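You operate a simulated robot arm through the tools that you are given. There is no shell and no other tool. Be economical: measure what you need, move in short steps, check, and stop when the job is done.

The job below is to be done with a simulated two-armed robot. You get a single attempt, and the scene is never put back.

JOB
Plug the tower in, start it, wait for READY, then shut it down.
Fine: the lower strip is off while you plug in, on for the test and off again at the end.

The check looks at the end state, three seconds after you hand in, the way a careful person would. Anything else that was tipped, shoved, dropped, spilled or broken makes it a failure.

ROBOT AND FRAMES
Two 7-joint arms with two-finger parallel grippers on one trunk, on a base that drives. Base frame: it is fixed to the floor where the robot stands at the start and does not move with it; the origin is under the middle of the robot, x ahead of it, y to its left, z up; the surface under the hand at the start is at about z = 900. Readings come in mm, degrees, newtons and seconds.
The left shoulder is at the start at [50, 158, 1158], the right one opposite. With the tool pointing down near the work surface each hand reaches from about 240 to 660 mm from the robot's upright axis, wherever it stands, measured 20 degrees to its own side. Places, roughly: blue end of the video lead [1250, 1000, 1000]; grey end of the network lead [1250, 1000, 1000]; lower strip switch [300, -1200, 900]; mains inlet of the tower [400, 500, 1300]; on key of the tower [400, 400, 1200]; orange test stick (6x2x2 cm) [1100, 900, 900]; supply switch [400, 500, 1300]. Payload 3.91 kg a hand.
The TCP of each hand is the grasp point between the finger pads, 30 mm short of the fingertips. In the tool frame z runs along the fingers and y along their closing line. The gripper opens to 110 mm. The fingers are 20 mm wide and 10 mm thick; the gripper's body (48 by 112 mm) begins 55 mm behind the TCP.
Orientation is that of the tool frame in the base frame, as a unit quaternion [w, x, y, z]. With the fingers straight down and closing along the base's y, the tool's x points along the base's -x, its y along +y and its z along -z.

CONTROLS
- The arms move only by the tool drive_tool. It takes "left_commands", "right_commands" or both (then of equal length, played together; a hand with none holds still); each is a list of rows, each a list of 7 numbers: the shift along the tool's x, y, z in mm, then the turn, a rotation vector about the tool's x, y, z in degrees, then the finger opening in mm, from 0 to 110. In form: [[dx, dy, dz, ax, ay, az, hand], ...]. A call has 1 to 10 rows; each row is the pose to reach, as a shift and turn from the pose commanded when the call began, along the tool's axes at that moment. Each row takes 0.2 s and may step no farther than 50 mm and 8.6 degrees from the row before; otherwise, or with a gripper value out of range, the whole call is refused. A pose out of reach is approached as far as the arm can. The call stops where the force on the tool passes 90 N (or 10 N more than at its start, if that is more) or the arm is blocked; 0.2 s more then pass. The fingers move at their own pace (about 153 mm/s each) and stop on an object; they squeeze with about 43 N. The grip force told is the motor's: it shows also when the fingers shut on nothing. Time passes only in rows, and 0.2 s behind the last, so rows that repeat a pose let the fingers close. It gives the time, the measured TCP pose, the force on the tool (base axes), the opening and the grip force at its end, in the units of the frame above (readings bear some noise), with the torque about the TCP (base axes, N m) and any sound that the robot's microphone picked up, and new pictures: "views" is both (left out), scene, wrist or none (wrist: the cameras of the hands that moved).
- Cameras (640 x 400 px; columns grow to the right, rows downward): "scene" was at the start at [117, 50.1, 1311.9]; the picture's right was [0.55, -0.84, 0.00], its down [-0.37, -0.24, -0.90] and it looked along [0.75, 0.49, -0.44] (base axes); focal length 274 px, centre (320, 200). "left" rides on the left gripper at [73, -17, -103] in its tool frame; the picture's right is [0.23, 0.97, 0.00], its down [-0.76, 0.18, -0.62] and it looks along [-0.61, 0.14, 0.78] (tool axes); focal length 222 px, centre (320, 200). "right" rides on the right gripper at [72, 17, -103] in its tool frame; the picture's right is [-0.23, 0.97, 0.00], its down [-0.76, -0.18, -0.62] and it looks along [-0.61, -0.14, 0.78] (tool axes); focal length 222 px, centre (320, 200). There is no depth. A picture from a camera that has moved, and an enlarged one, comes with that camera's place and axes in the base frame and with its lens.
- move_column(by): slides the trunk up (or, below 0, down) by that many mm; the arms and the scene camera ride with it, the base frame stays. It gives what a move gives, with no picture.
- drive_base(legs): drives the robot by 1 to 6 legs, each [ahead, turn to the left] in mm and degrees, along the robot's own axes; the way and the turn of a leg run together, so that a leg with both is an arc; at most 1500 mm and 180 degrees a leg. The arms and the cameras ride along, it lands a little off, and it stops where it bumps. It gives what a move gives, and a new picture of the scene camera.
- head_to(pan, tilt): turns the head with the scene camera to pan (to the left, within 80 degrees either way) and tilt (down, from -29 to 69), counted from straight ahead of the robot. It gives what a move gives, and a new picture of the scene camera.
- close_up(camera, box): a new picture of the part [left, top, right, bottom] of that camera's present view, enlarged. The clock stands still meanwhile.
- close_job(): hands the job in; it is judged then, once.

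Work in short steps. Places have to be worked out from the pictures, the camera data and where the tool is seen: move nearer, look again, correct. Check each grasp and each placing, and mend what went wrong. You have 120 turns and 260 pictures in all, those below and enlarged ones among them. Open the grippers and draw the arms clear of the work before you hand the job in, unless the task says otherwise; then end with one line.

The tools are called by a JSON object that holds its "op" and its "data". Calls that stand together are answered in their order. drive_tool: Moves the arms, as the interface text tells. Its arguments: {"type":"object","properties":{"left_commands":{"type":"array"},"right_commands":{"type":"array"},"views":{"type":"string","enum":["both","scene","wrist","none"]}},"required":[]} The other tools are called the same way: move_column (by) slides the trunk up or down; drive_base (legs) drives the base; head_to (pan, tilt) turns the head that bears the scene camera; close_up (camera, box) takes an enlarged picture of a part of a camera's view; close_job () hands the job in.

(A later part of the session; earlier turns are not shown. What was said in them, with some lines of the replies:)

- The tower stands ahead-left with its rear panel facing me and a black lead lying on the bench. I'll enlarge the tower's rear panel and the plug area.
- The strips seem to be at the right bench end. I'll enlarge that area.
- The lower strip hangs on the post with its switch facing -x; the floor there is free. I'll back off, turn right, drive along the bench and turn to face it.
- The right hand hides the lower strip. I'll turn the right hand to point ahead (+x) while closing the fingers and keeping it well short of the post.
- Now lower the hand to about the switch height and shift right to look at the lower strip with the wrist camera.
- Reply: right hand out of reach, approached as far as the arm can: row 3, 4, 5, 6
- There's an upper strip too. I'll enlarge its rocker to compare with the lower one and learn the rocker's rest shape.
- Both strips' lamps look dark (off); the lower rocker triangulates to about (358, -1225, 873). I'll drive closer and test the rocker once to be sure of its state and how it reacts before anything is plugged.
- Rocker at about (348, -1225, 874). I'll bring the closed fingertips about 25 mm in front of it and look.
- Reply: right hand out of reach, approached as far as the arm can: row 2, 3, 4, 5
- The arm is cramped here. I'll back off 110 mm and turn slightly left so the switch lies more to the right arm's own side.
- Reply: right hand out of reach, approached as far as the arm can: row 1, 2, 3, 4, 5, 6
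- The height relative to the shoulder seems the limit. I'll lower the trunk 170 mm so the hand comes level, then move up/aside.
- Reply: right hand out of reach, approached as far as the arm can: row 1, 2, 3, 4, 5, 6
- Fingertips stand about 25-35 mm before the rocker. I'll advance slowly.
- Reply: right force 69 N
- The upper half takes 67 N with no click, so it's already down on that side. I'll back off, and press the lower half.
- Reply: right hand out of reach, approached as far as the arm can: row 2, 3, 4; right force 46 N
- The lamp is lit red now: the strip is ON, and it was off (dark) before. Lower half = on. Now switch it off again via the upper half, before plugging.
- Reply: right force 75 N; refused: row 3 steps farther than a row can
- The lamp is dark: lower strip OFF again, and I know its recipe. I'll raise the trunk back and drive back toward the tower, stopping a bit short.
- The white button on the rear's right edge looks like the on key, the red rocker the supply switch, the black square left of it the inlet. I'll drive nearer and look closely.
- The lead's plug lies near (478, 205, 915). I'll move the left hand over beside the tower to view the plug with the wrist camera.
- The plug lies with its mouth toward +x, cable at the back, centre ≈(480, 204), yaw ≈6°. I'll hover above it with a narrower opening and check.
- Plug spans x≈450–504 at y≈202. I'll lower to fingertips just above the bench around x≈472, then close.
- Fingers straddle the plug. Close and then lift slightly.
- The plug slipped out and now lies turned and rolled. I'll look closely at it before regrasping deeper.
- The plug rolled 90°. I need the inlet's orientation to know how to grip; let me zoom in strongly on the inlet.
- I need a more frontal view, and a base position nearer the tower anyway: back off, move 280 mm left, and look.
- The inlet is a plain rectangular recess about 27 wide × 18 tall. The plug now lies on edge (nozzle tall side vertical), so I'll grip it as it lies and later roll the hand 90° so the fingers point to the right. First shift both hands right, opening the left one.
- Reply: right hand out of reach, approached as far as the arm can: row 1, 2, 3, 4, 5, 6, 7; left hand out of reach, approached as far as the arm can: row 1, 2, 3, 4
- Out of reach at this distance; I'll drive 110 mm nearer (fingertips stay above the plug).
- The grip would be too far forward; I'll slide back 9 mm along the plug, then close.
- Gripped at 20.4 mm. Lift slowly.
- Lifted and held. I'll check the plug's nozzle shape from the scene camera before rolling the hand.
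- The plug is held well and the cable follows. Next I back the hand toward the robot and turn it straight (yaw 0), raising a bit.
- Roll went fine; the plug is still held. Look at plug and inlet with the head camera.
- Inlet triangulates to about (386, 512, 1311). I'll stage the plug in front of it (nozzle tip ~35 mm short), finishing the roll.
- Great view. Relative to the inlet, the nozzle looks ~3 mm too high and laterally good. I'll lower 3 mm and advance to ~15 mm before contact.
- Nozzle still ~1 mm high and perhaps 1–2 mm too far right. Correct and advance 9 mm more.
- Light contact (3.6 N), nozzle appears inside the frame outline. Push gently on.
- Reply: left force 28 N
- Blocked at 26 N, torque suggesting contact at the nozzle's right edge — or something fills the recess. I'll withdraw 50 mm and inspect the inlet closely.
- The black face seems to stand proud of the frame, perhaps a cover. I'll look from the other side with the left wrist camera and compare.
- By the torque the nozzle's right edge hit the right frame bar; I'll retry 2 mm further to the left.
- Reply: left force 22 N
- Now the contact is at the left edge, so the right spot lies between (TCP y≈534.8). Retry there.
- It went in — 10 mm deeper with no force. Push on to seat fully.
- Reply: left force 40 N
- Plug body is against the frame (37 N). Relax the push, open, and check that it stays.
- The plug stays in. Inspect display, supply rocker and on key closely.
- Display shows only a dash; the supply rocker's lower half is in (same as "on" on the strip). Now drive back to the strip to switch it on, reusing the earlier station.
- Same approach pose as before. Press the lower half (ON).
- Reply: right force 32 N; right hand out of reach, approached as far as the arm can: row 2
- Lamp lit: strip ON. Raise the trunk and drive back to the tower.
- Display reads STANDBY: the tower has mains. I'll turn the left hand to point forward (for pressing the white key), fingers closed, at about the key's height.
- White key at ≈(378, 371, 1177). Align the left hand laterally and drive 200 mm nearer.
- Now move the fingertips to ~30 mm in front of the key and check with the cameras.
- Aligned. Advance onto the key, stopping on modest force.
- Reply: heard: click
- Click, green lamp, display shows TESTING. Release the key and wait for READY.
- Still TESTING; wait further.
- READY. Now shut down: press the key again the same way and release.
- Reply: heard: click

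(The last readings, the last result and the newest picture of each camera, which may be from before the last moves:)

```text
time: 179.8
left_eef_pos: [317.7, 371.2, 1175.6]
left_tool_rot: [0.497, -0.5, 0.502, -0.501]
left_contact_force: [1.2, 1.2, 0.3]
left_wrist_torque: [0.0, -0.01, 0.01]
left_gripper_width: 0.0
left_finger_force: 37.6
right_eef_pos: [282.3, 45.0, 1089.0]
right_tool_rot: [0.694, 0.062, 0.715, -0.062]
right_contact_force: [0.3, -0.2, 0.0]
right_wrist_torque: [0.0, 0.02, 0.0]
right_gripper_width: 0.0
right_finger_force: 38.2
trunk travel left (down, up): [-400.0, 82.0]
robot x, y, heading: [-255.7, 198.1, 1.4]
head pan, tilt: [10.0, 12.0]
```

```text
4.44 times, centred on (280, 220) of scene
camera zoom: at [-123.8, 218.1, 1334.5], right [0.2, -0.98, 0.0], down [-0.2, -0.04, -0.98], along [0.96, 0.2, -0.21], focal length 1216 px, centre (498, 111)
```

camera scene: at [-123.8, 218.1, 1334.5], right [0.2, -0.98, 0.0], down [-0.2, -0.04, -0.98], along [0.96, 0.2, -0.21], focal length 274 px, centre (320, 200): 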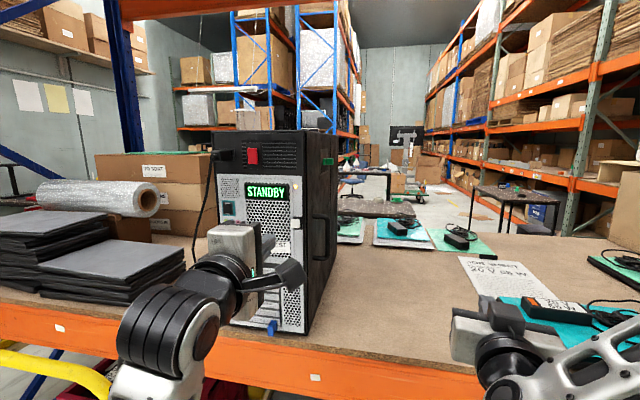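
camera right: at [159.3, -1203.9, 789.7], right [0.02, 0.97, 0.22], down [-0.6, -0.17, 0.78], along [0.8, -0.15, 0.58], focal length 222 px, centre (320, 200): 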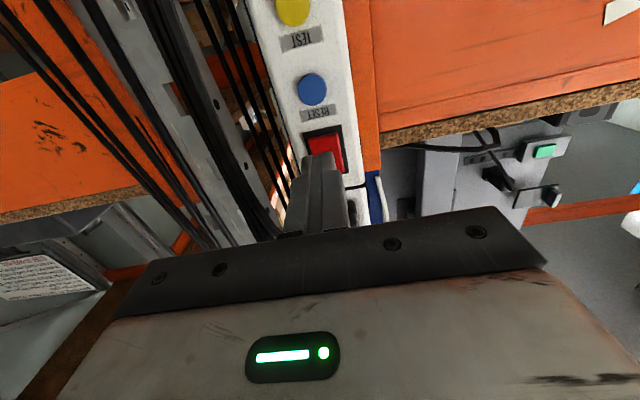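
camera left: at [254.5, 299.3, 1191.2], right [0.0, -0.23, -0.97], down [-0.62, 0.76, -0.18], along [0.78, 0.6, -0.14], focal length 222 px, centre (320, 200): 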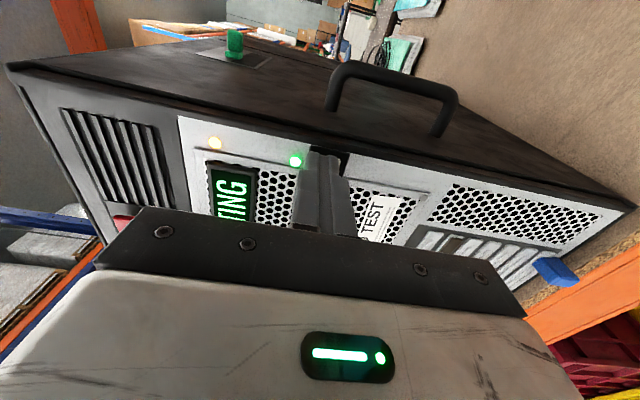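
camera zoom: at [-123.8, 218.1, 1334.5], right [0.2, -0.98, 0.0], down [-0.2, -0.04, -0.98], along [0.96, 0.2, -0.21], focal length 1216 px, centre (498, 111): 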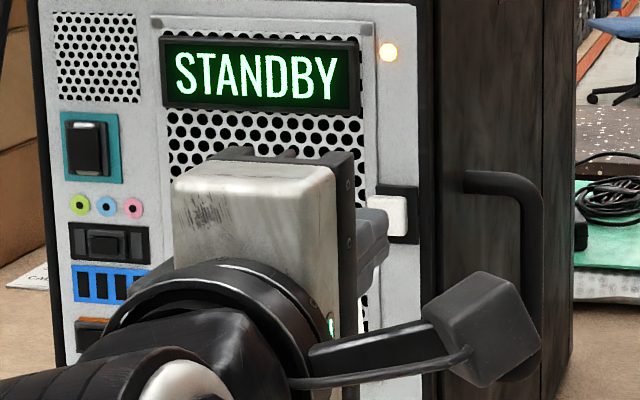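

Clean shutdown to STANDBY. Now go back to the strip and switch it off.

{"op": "drive_base", "data": {"legs": [[-165, 0], [0, -91.4], [1320, 0], [0, 101]]}}

{"op": "move_column", "data": {"by": -310}}

{"op": "head_to", "data": {"pan": -12, "tilt": 15}}

```text
time: 195.6
left_eef_pos: [93.4, -882.1, 1176.6]
left_tool_rot: [-0.525, 0.528, -0.472, 0.471]
left_contact_force: [0.3, 0.6, 0.5]
left_wrist_torque: [0.0, -0.01, 0.01]
left_gripper_width: 0.0
left_finger_force: 37.6
right_eef_pos: [95.2, -1209.2, 1088.1]
right_tool_rot: [0.696, 0.022, 0.717, -0.023]
right_contact_force: [0.3, -1.1, -0.8]
right_wrist_torque: [-0.03, 0.03, 0.03]
right_gripper_width: 0.0
right_finger_force: 37.3
trunk travel left (down, up): [-400.0, 82.0]
robot x, y, heading: [-454.2, -1120.7, 7.9]
head pan, tilt: [10.0, 12.0]
camera scene: at [-329.1, -1084.5, 1334.5], right [0.31, -0.95, 0.0], down [-0.2, -0.06, -0.98], along [0.93, 0.3, -0.21], focal length 274 px, centre (320, 200)
```

scene: 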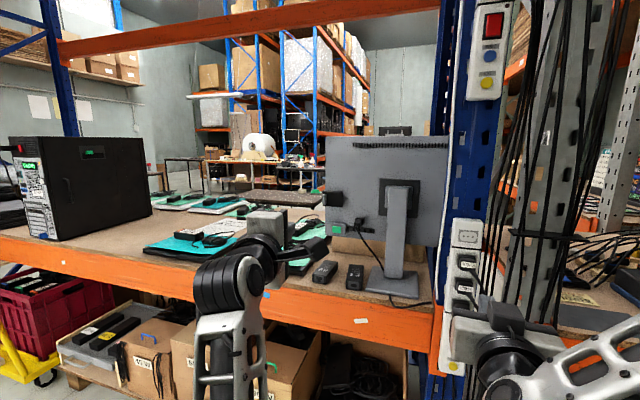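

```text
time: 198.7
left_eef_pos: [94.3, -881.9, 866.8]
left_tool_rot: [-0.525, 0.528, -0.472, 0.471]
left_contact_force: [0.3, 0.5, -0.5]
left_wrist_torque: [-0.03, -0.01, 0.02]
left_gripper_width: 0.0
left_finger_force: 38.1
right_eef_pos: [94.4, -1209.6, 779.4]
right_tool_rot: [0.696, 0.022, 0.717, -0.023]
right_contact_force: [-0.2, 0.4, 0.2]
right_wrist_torque: [-0.01, 0.02, 0.0]
right_gripper_width: 0.2
right_finger_force: 37.8
trunk travel left (down, up): [-90.0, 392.0]
robot x, y, heading: [-458.0, -1117.3, 8.1]
head pan, tilt: [10.0, 12.0]
```

```text
time: 199.5
left_eef_pos: [93.6, -882.8, 865.8]
left_tool_rot: [-0.526, 0.527, -0.473, 0.471]
left_contact_force: [-0.3, -0.3, -0.3]
left_wrist_torque: [0.01, -0.01, 0.02]
left_gripper_width: 0.3
left_finger_force: 37.6
right_eef_pos: [94.5, -1210.3, 779.4]
right_tool_rot: [0.696, 0.021, 0.717, -0.022]
right_contact_force: [0.1, -0.1, 0.1]
right_wrist_torque: [0.0, 0.02, -0.02]
right_gripper_width: 0.1
right_finger_force: 38.3
trunk travel left (down, up): [-90.0, 392.0]
robot x, y, heading: [-459.9, -1118.8, 8.3]
head pan, tilt: [-12.0, 15.0]
camera scene: at [-324.5, -1119.8, 1019.7], right [-0.07, -1.0, 0.0], down [-0.26, 0.02, -0.97], along [0.96, -0.06, -0.26], focal length 274 px, centre (320, 200)
```

scene: 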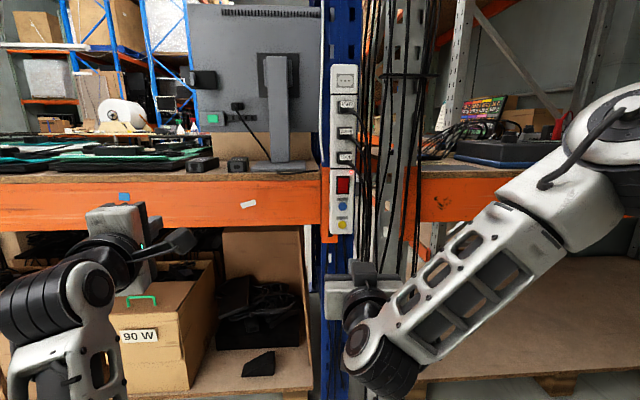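

Retract the left hand a bit, then drive 115 mm forward to the known station.

{"op": "drive_tool", "data": {"left_commands": [[0, 0, -40, 0, 0, 0, 0], [0, 0, -80, 0, 0, 0, 0], [0, 0, -110, 0, 0, 0, 0]], "views": "none"}}

{"op": "drive_base", "data": {"legs": [[112, 2.5]]}}

```text
time: 200.3
left_eef_pos: [-16.3, -896.2, 887.2]
left_tool_rot: [0.536, -0.516, 0.461, -0.484]
left_contact_force: [0.8, -0.8, 0.1]
left_wrist_torque: [0.01, 0.01, -0.01]
left_gripper_width: 0.0
left_finger_force: 37.2
right_eef_pos: [94.8, -1209.5, 778.6]
right_tool_rot: [0.696, 0.021, 0.717, -0.022]
right_contact_force: [-0.5, 0.1, 0.2]
right_wrist_torque: [0.02, 0.0, 0.02]
right_gripper_width: 0.0
right_finger_force: 37.6
trunk travel left (down, up): [-90.0, 392.0]
robot x, y, heading: [-461.0, -1118.7, 8.2]
head pan, tilt: [-12.0, 15.0]
```

```text
time: 201.5
left_eef_pos: [84.7, -858.2, 887.8]
left_tool_rot: [0.548, -0.525, 0.45, -0.472]
left_contact_force: [0.3, 0.0, 0.7]
left_wrist_torque: [-0.01, -0.02, -0.03]
left_gripper_width: 0.1
left_finger_force: 37.5
right_eef_pos: [209.2, -1166.6, 779.3]
right_tool_rot: [0.697, 0.006, 0.717, -0.008]
right_contact_force: [0.4, 0.4, -0.3]
right_wrist_torque: [-0.03, 0.03, 0.04]
right_gripper_width: 0.1
right_finger_force: 37.2
trunk travel left (down, up): [-90.0, 392.0]
robot x, y, heading: [-348.2, -1097.8, 10.7]
head pan, tilt: [-12.0, 15.0]
camera scene: at [-212.7, -1095.5, 1019.7], right [-0.02, -1.0, 0.0], down [-0.26, 0.01, -0.97], along [0.97, -0.02, -0.26], focal length 274 px, centre (320, 200)
```

scene: 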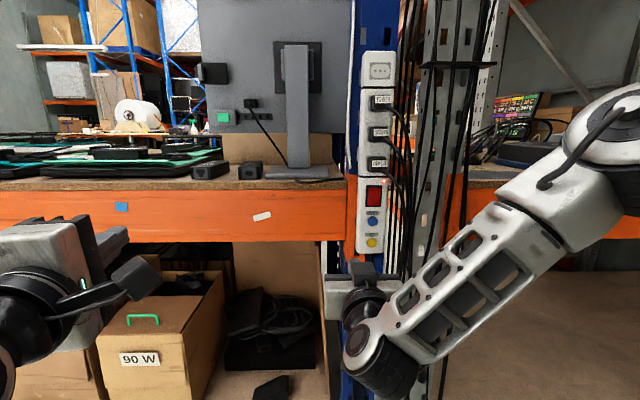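

{"op": "drive_tool", "data": {"right_commands": [[-35, -18, 0, 0, 0, 0, 0], [-70, -36, 10, 0, 0, 0, 0], [-102, -54, 25, 0, 0, 0, 0], [-102, -55, 50, 0, 0, 0, 0], [-102, -55, 72, 0, 0, 0, 0], [-102, -55, 72, 0, 0, 0, 0]], "views": "wrist"}}

{"op": "close_up", "data": {"camera": "right", "box": [220, 60, 400, 220]}}

```text
time: 202.9
left_eef_pos: [84.9, -858.7, 888.0]
left_tool_rot: [0.548, -0.525, 0.449, -0.472]
left_contact_force: [-0.8, 0.3, -0.2]
left_wrist_torque: [-0.02, -0.01, 0.01]
left_gripper_width: 0.0
left_finger_force: 37.9
right_eef_pos: [283.1, -1223.4, 881.3]
right_tool_rot: [0.696, 0.005, 0.718, -0.007]
right_contact_force: [-0.2, -0.5, 0.7]
right_wrist_torque: [-0.01, -0.01, -0.03]
right_gripper_width: 0.0
right_finger_force: 38.2
trunk travel left (down, up): [-90.0, 392.0]
robot x, y, heading: [-346.9, -1101.3, 10.6]
head pan, tilt: [-12.0, 15.0]
camera right: at [178.7, -1202.9, 812.5], right [0.02, 0.97, 0.22], down [-0.6, -0.17, 0.78], along [0.8, -0.15, 0.58], focal length 222 px, centre (320, 200)
```

right: 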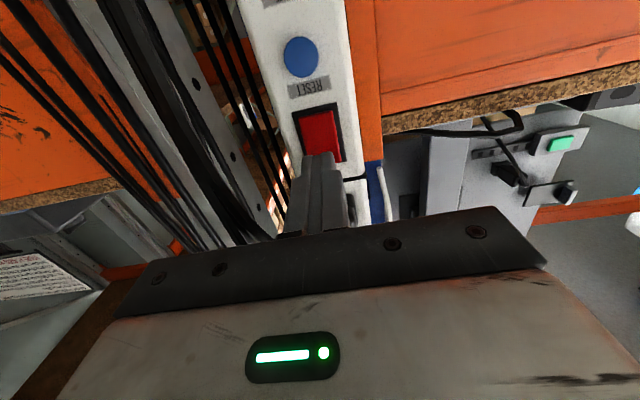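

```text
2.50 times, centred on (310, 140) of right
camera zoom: at [178.7, -1202.9, 812.5], right [0.02, 0.97, 0.22], down [-0.6, -0.17, 0.78], along [0.8, -0.15, 0.58], focal length 555 px, centre (345, 350)
```

zoom: 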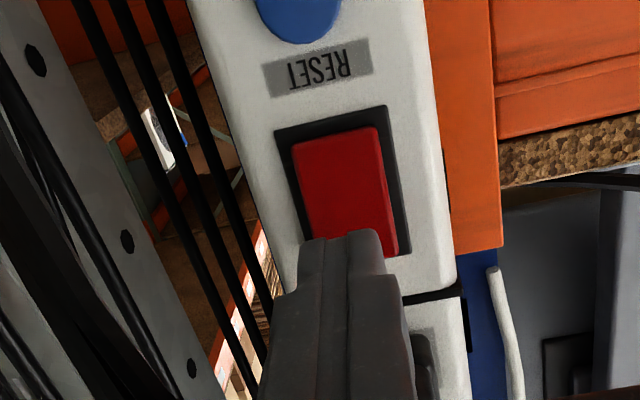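

Press the upper half (OFF), then withdraw and check the lamp.

{"op": "drive_tool", "data": {"right_commands": [[0, 3, 10, 0, 0, 0, 0], [0, 3, 18, 0, 0, 0, 0], [0, 3, 24, 0, 0, 0, 0], [0, 3, 29, 0, 0, 0, 0], [0, 3, 33, 0, 0, 0, 0]], "views": "none"}}

{"op": "drive_tool", "data": {"right_commands": [[0, 0, -30, 0, 0, 0, 0], [25, 0, -65, 0, 0, 0, 0], [50, 20, -90, 0, 0, 0, 0], [80, 40, -100, 0, 0, 0, 0], [80, 40, -100, 0, 0, 0, 0]], "views": "none"}}

{"op": "close_up", "data": {"camera": "scene", "box": [330, 140, 420, 260]}}

```text
time: 204.1
left_eef_pos: [79.5, -859.9, 890.8]
left_tool_rot: [0.549, -0.523, 0.447, -0.475]
left_contact_force: [-0.3, -0.5, -0.2]
left_wrist_torque: [-0.01, 0.02, -0.01]
left_gripper_width: 0.0
left_finger_force: 38.1
right_eef_pos: [308.0, -1220.4, 879.0]
right_tool_rot: [0.696, 0.004, 0.718, -0.005]
right_contact_force: [-77.8, -14.9, -4.2]
right_wrist_torque: [-0.06, 0.43, -0.25]
right_gripper_width: 0.1
right_finger_force: 37.7
trunk travel left (down, up): [-90.0, 392.0]
robot x, y, heading: [-345.7, -1099.6, 10.9]
head pan, tilt: [-12.0, 15.0]
```

```text
time: 205.3
left_eef_pos: [86.0, -858.0, 887.2]
left_tool_rot: [0.548, -0.524, 0.45, -0.472]
left_contact_force: [0.4, -0.9, 0.4]
left_wrist_torque: [-0.03, 0.01, -0.01]
left_gripper_width: 0.3
left_finger_force: 37.3
right_eef_pos: [212.1, -1176.9, 799.3]
right_tool_rot: [0.697, 0.005, 0.717, -0.006]
right_contact_force: [0.9, -0.5, 0.1]
right_wrist_torque: [0.01, 0.0, 0.01]
right_gripper_width: 0.0
right_finger_force: 38.1
trunk travel left (down, up): [-90.0, 392.0]
robot x, y, heading: [-343.8, -1101.6, 10.6]
head pan, tilt: [-12.0, 15.0]
```

```text
3.33 times, centred on (375, 200) of scene
camera zoom: at [-212.6, -1095.5, 1019.7], right [-0.02, -1.0, 0.0], down [-0.26, 0.01, -0.97], along [0.97, -0.02, -0.26], focal length 912 px, centre (137, 200)
```

zoom: 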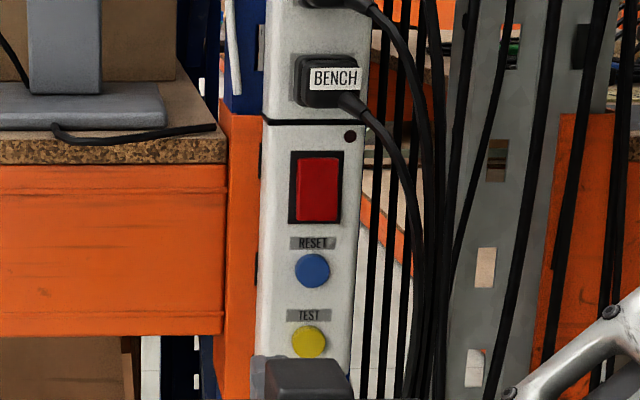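

Strip lamp is dark: OFF. I'll open the grippers, back the robot clear, and take a last look toward the tower.

{"op": "drive_base", "data": {"legs": [[-200, 0]]}}

{"op": "drive_tool", "data": {"left_commands": [[0, 0, 0, 0, 0, 0, 60], [0, 0, 0, 0, 0, 0, 100], [0, 0, 0, 0, 0, 0, 100]], "right_commands": [[0, 0, 0, 0, 0, 0, 60], [0, 0, 0, 0, 0, 0, 100], [0, 0, 0, 0, 0, 0, 100]], "views": "none"}}

{"op": "move_column", "data": {"by": 310}}

{"op": "head_to", "data": {"pan": 40, "tilt": 12}}

```text
time: 206.9
left_eef_pos: [-108.3, -893.1, 889.3]
left_tool_rot: [0.548, -0.525, 0.448, -0.472]
left_contact_force: [-0.8, -0.2, 0.2]
left_wrist_torque: [0.03, 0.0, 0.01]
left_gripper_width: 0.1
left_finger_force: 37.8
right_eef_pos: [18.4, -1213.0, 801.2]
right_tool_rot: [0.696, 0.004, 0.718, -0.005]
right_contact_force: [0.4, 0.4, -0.2]
right_wrist_torque: [-0.02, 0.01, 0.01]
right_gripper_width: 0.0
right_finger_force: 38.0
trunk travel left (down, up): [-90.0, 392.0]
robot x, y, heading: [-539.7, -1139.2, 10.9]
head pan, tilt: [-12.0, 15.0]
camera scene: at [-406.8, -1132.0, 1019.6], right [-0.02, -1.0, 0.0], down [-0.26, 0.01, -0.97], along [0.97, -0.02, -0.26], focal length 274 px, centre (320, 200)
```

scene: 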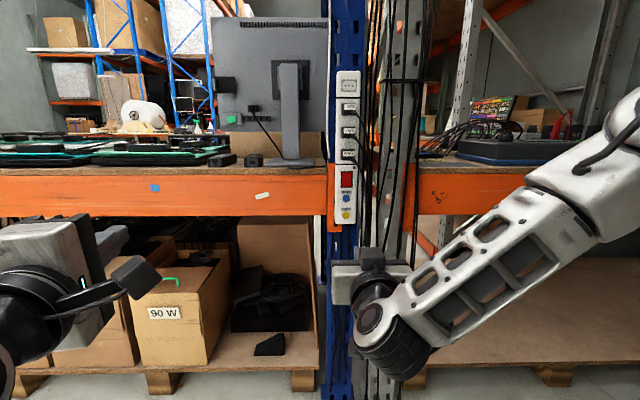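

```text
time: 207.7
left_eef_pos: [-110.3, -892.6, 888.3]
left_tool_rot: [0.549, -0.525, 0.448, -0.471]
left_contact_force: [0.1, 0.3, 1.5]
left_wrist_torque: [0.0, 0.02, -0.01]
left_gripper_width: 100.1
left_finger_force: 0.1
right_eef_pos: [19.6, -1212.8, 800.9]
right_tool_rot: [0.697, 0.005, 0.717, -0.006]
right_contact_force: [1.0, -0.2, 0.0]
right_wrist_torque: [0.01, -0.01, 0.0]
right_gripper_width: 100.0
right_finger_force: 0.1
trunk travel left (down, up): [-90.0, 392.0]
robot x, y, heading: [-539.4, -1135.1, 10.9]
head pan, tilt: [-12.0, 15.0]
```

```text
time: 210.8
left_eef_pos: [-109.3, -894.1, 1198.2]
left_tool_rot: [0.549, -0.525, 0.448, -0.472]
left_contact_force: [0.2, -0.4, 0.4]
left_wrist_torque: [0.0, 0.0, 0.0]
left_gripper_width: 100.2
left_finger_force: 0.1
right_eef_pos: [18.4, -1212.0, 1111.3]
right_tool_rot: [0.696, 0.005, 0.718, -0.006]
right_contact_force: [-0.2, -0.3, -0.6]
right_wrist_torque: [-0.01, -0.01, -0.03]
right_gripper_width: 100.0
right_finger_force: 0.0
trunk travel left (down, up): [-400.0, 82.0]
robot x, y, heading: [-541.9, -1135.4, 10.7]
head pan, tilt: [-12.0, 15.0]
```

```text
time: 212.0
left_eef_pos: [-108.9, -894.1, 1198.4]
left_tool_rot: [0.549, -0.525, 0.448, -0.472]
left_contact_force: [0.1, -0.3, -0.2]
left_wrist_torque: [0.01, -0.02, 0.0]
left_gripper_width: 99.7
left_finger_force: 0.2
right_eef_pos: [18.9, -1212.9, 1111.5]
right_tool_rot: [0.697, 0.004, 0.717, -0.006]
right_contact_force: [0.4, 0.3, 0.2]
right_wrist_torque: [0.02, -0.01, -0.01]
right_gripper_width: 100.2
right_finger_force: 0.1
trunk travel left (down, up): [-400.0, 82.0]
robot x, y, heading: [-537.2, -1133.9, 10.8]
head pan, tilt: [40.0, 12.0]
camera scene: at [-441.3, -1057.8, 1334.5], right [0.77, -0.63, 0.0], down [-0.13, -0.16, -0.98], along [0.62, 0.76, -0.21], focal length 274 px, centre (320, 200)
```

scene: 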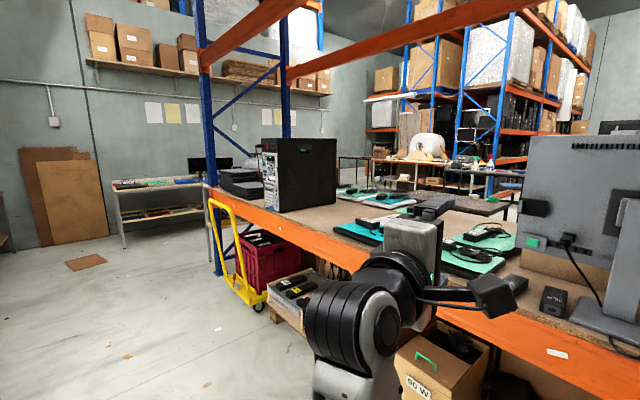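

{"op": "close_up", "data": {"camera": "scene", "box": [240, 130, 300, 220]}}

```text
4.44 times, centred on (270, 175) of scene
camera zoom: at [-441.3, -1057.8, 1334.5], right [0.77, -0.63, 0.0], down [-0.13, -0.16, -0.98], along [0.62, 0.76, -0.21], focal length 1216 px, centre (542, 311)
```

zoom: 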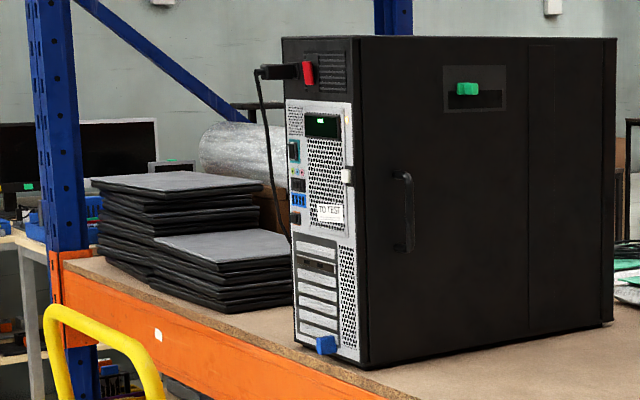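

The plug is in, the tower is dark (dash only), the strip is off, and the arms are clear with grippers open. I'm handing in.

{"op": "close_job", "data": {}}

```text
The job is handed in.
```

The tower is plugged in. I started it, its display went from TESTING to READY, and I then shut it down to STANDBY. The lower strip was off while I plugged in, on for the test, and is off again now. Before plugging in, I switched the strip on and off once to check its switch. The plug also slipped from the gripper once on the bench and I picked it up again; nothing else was disturbed that I could see.
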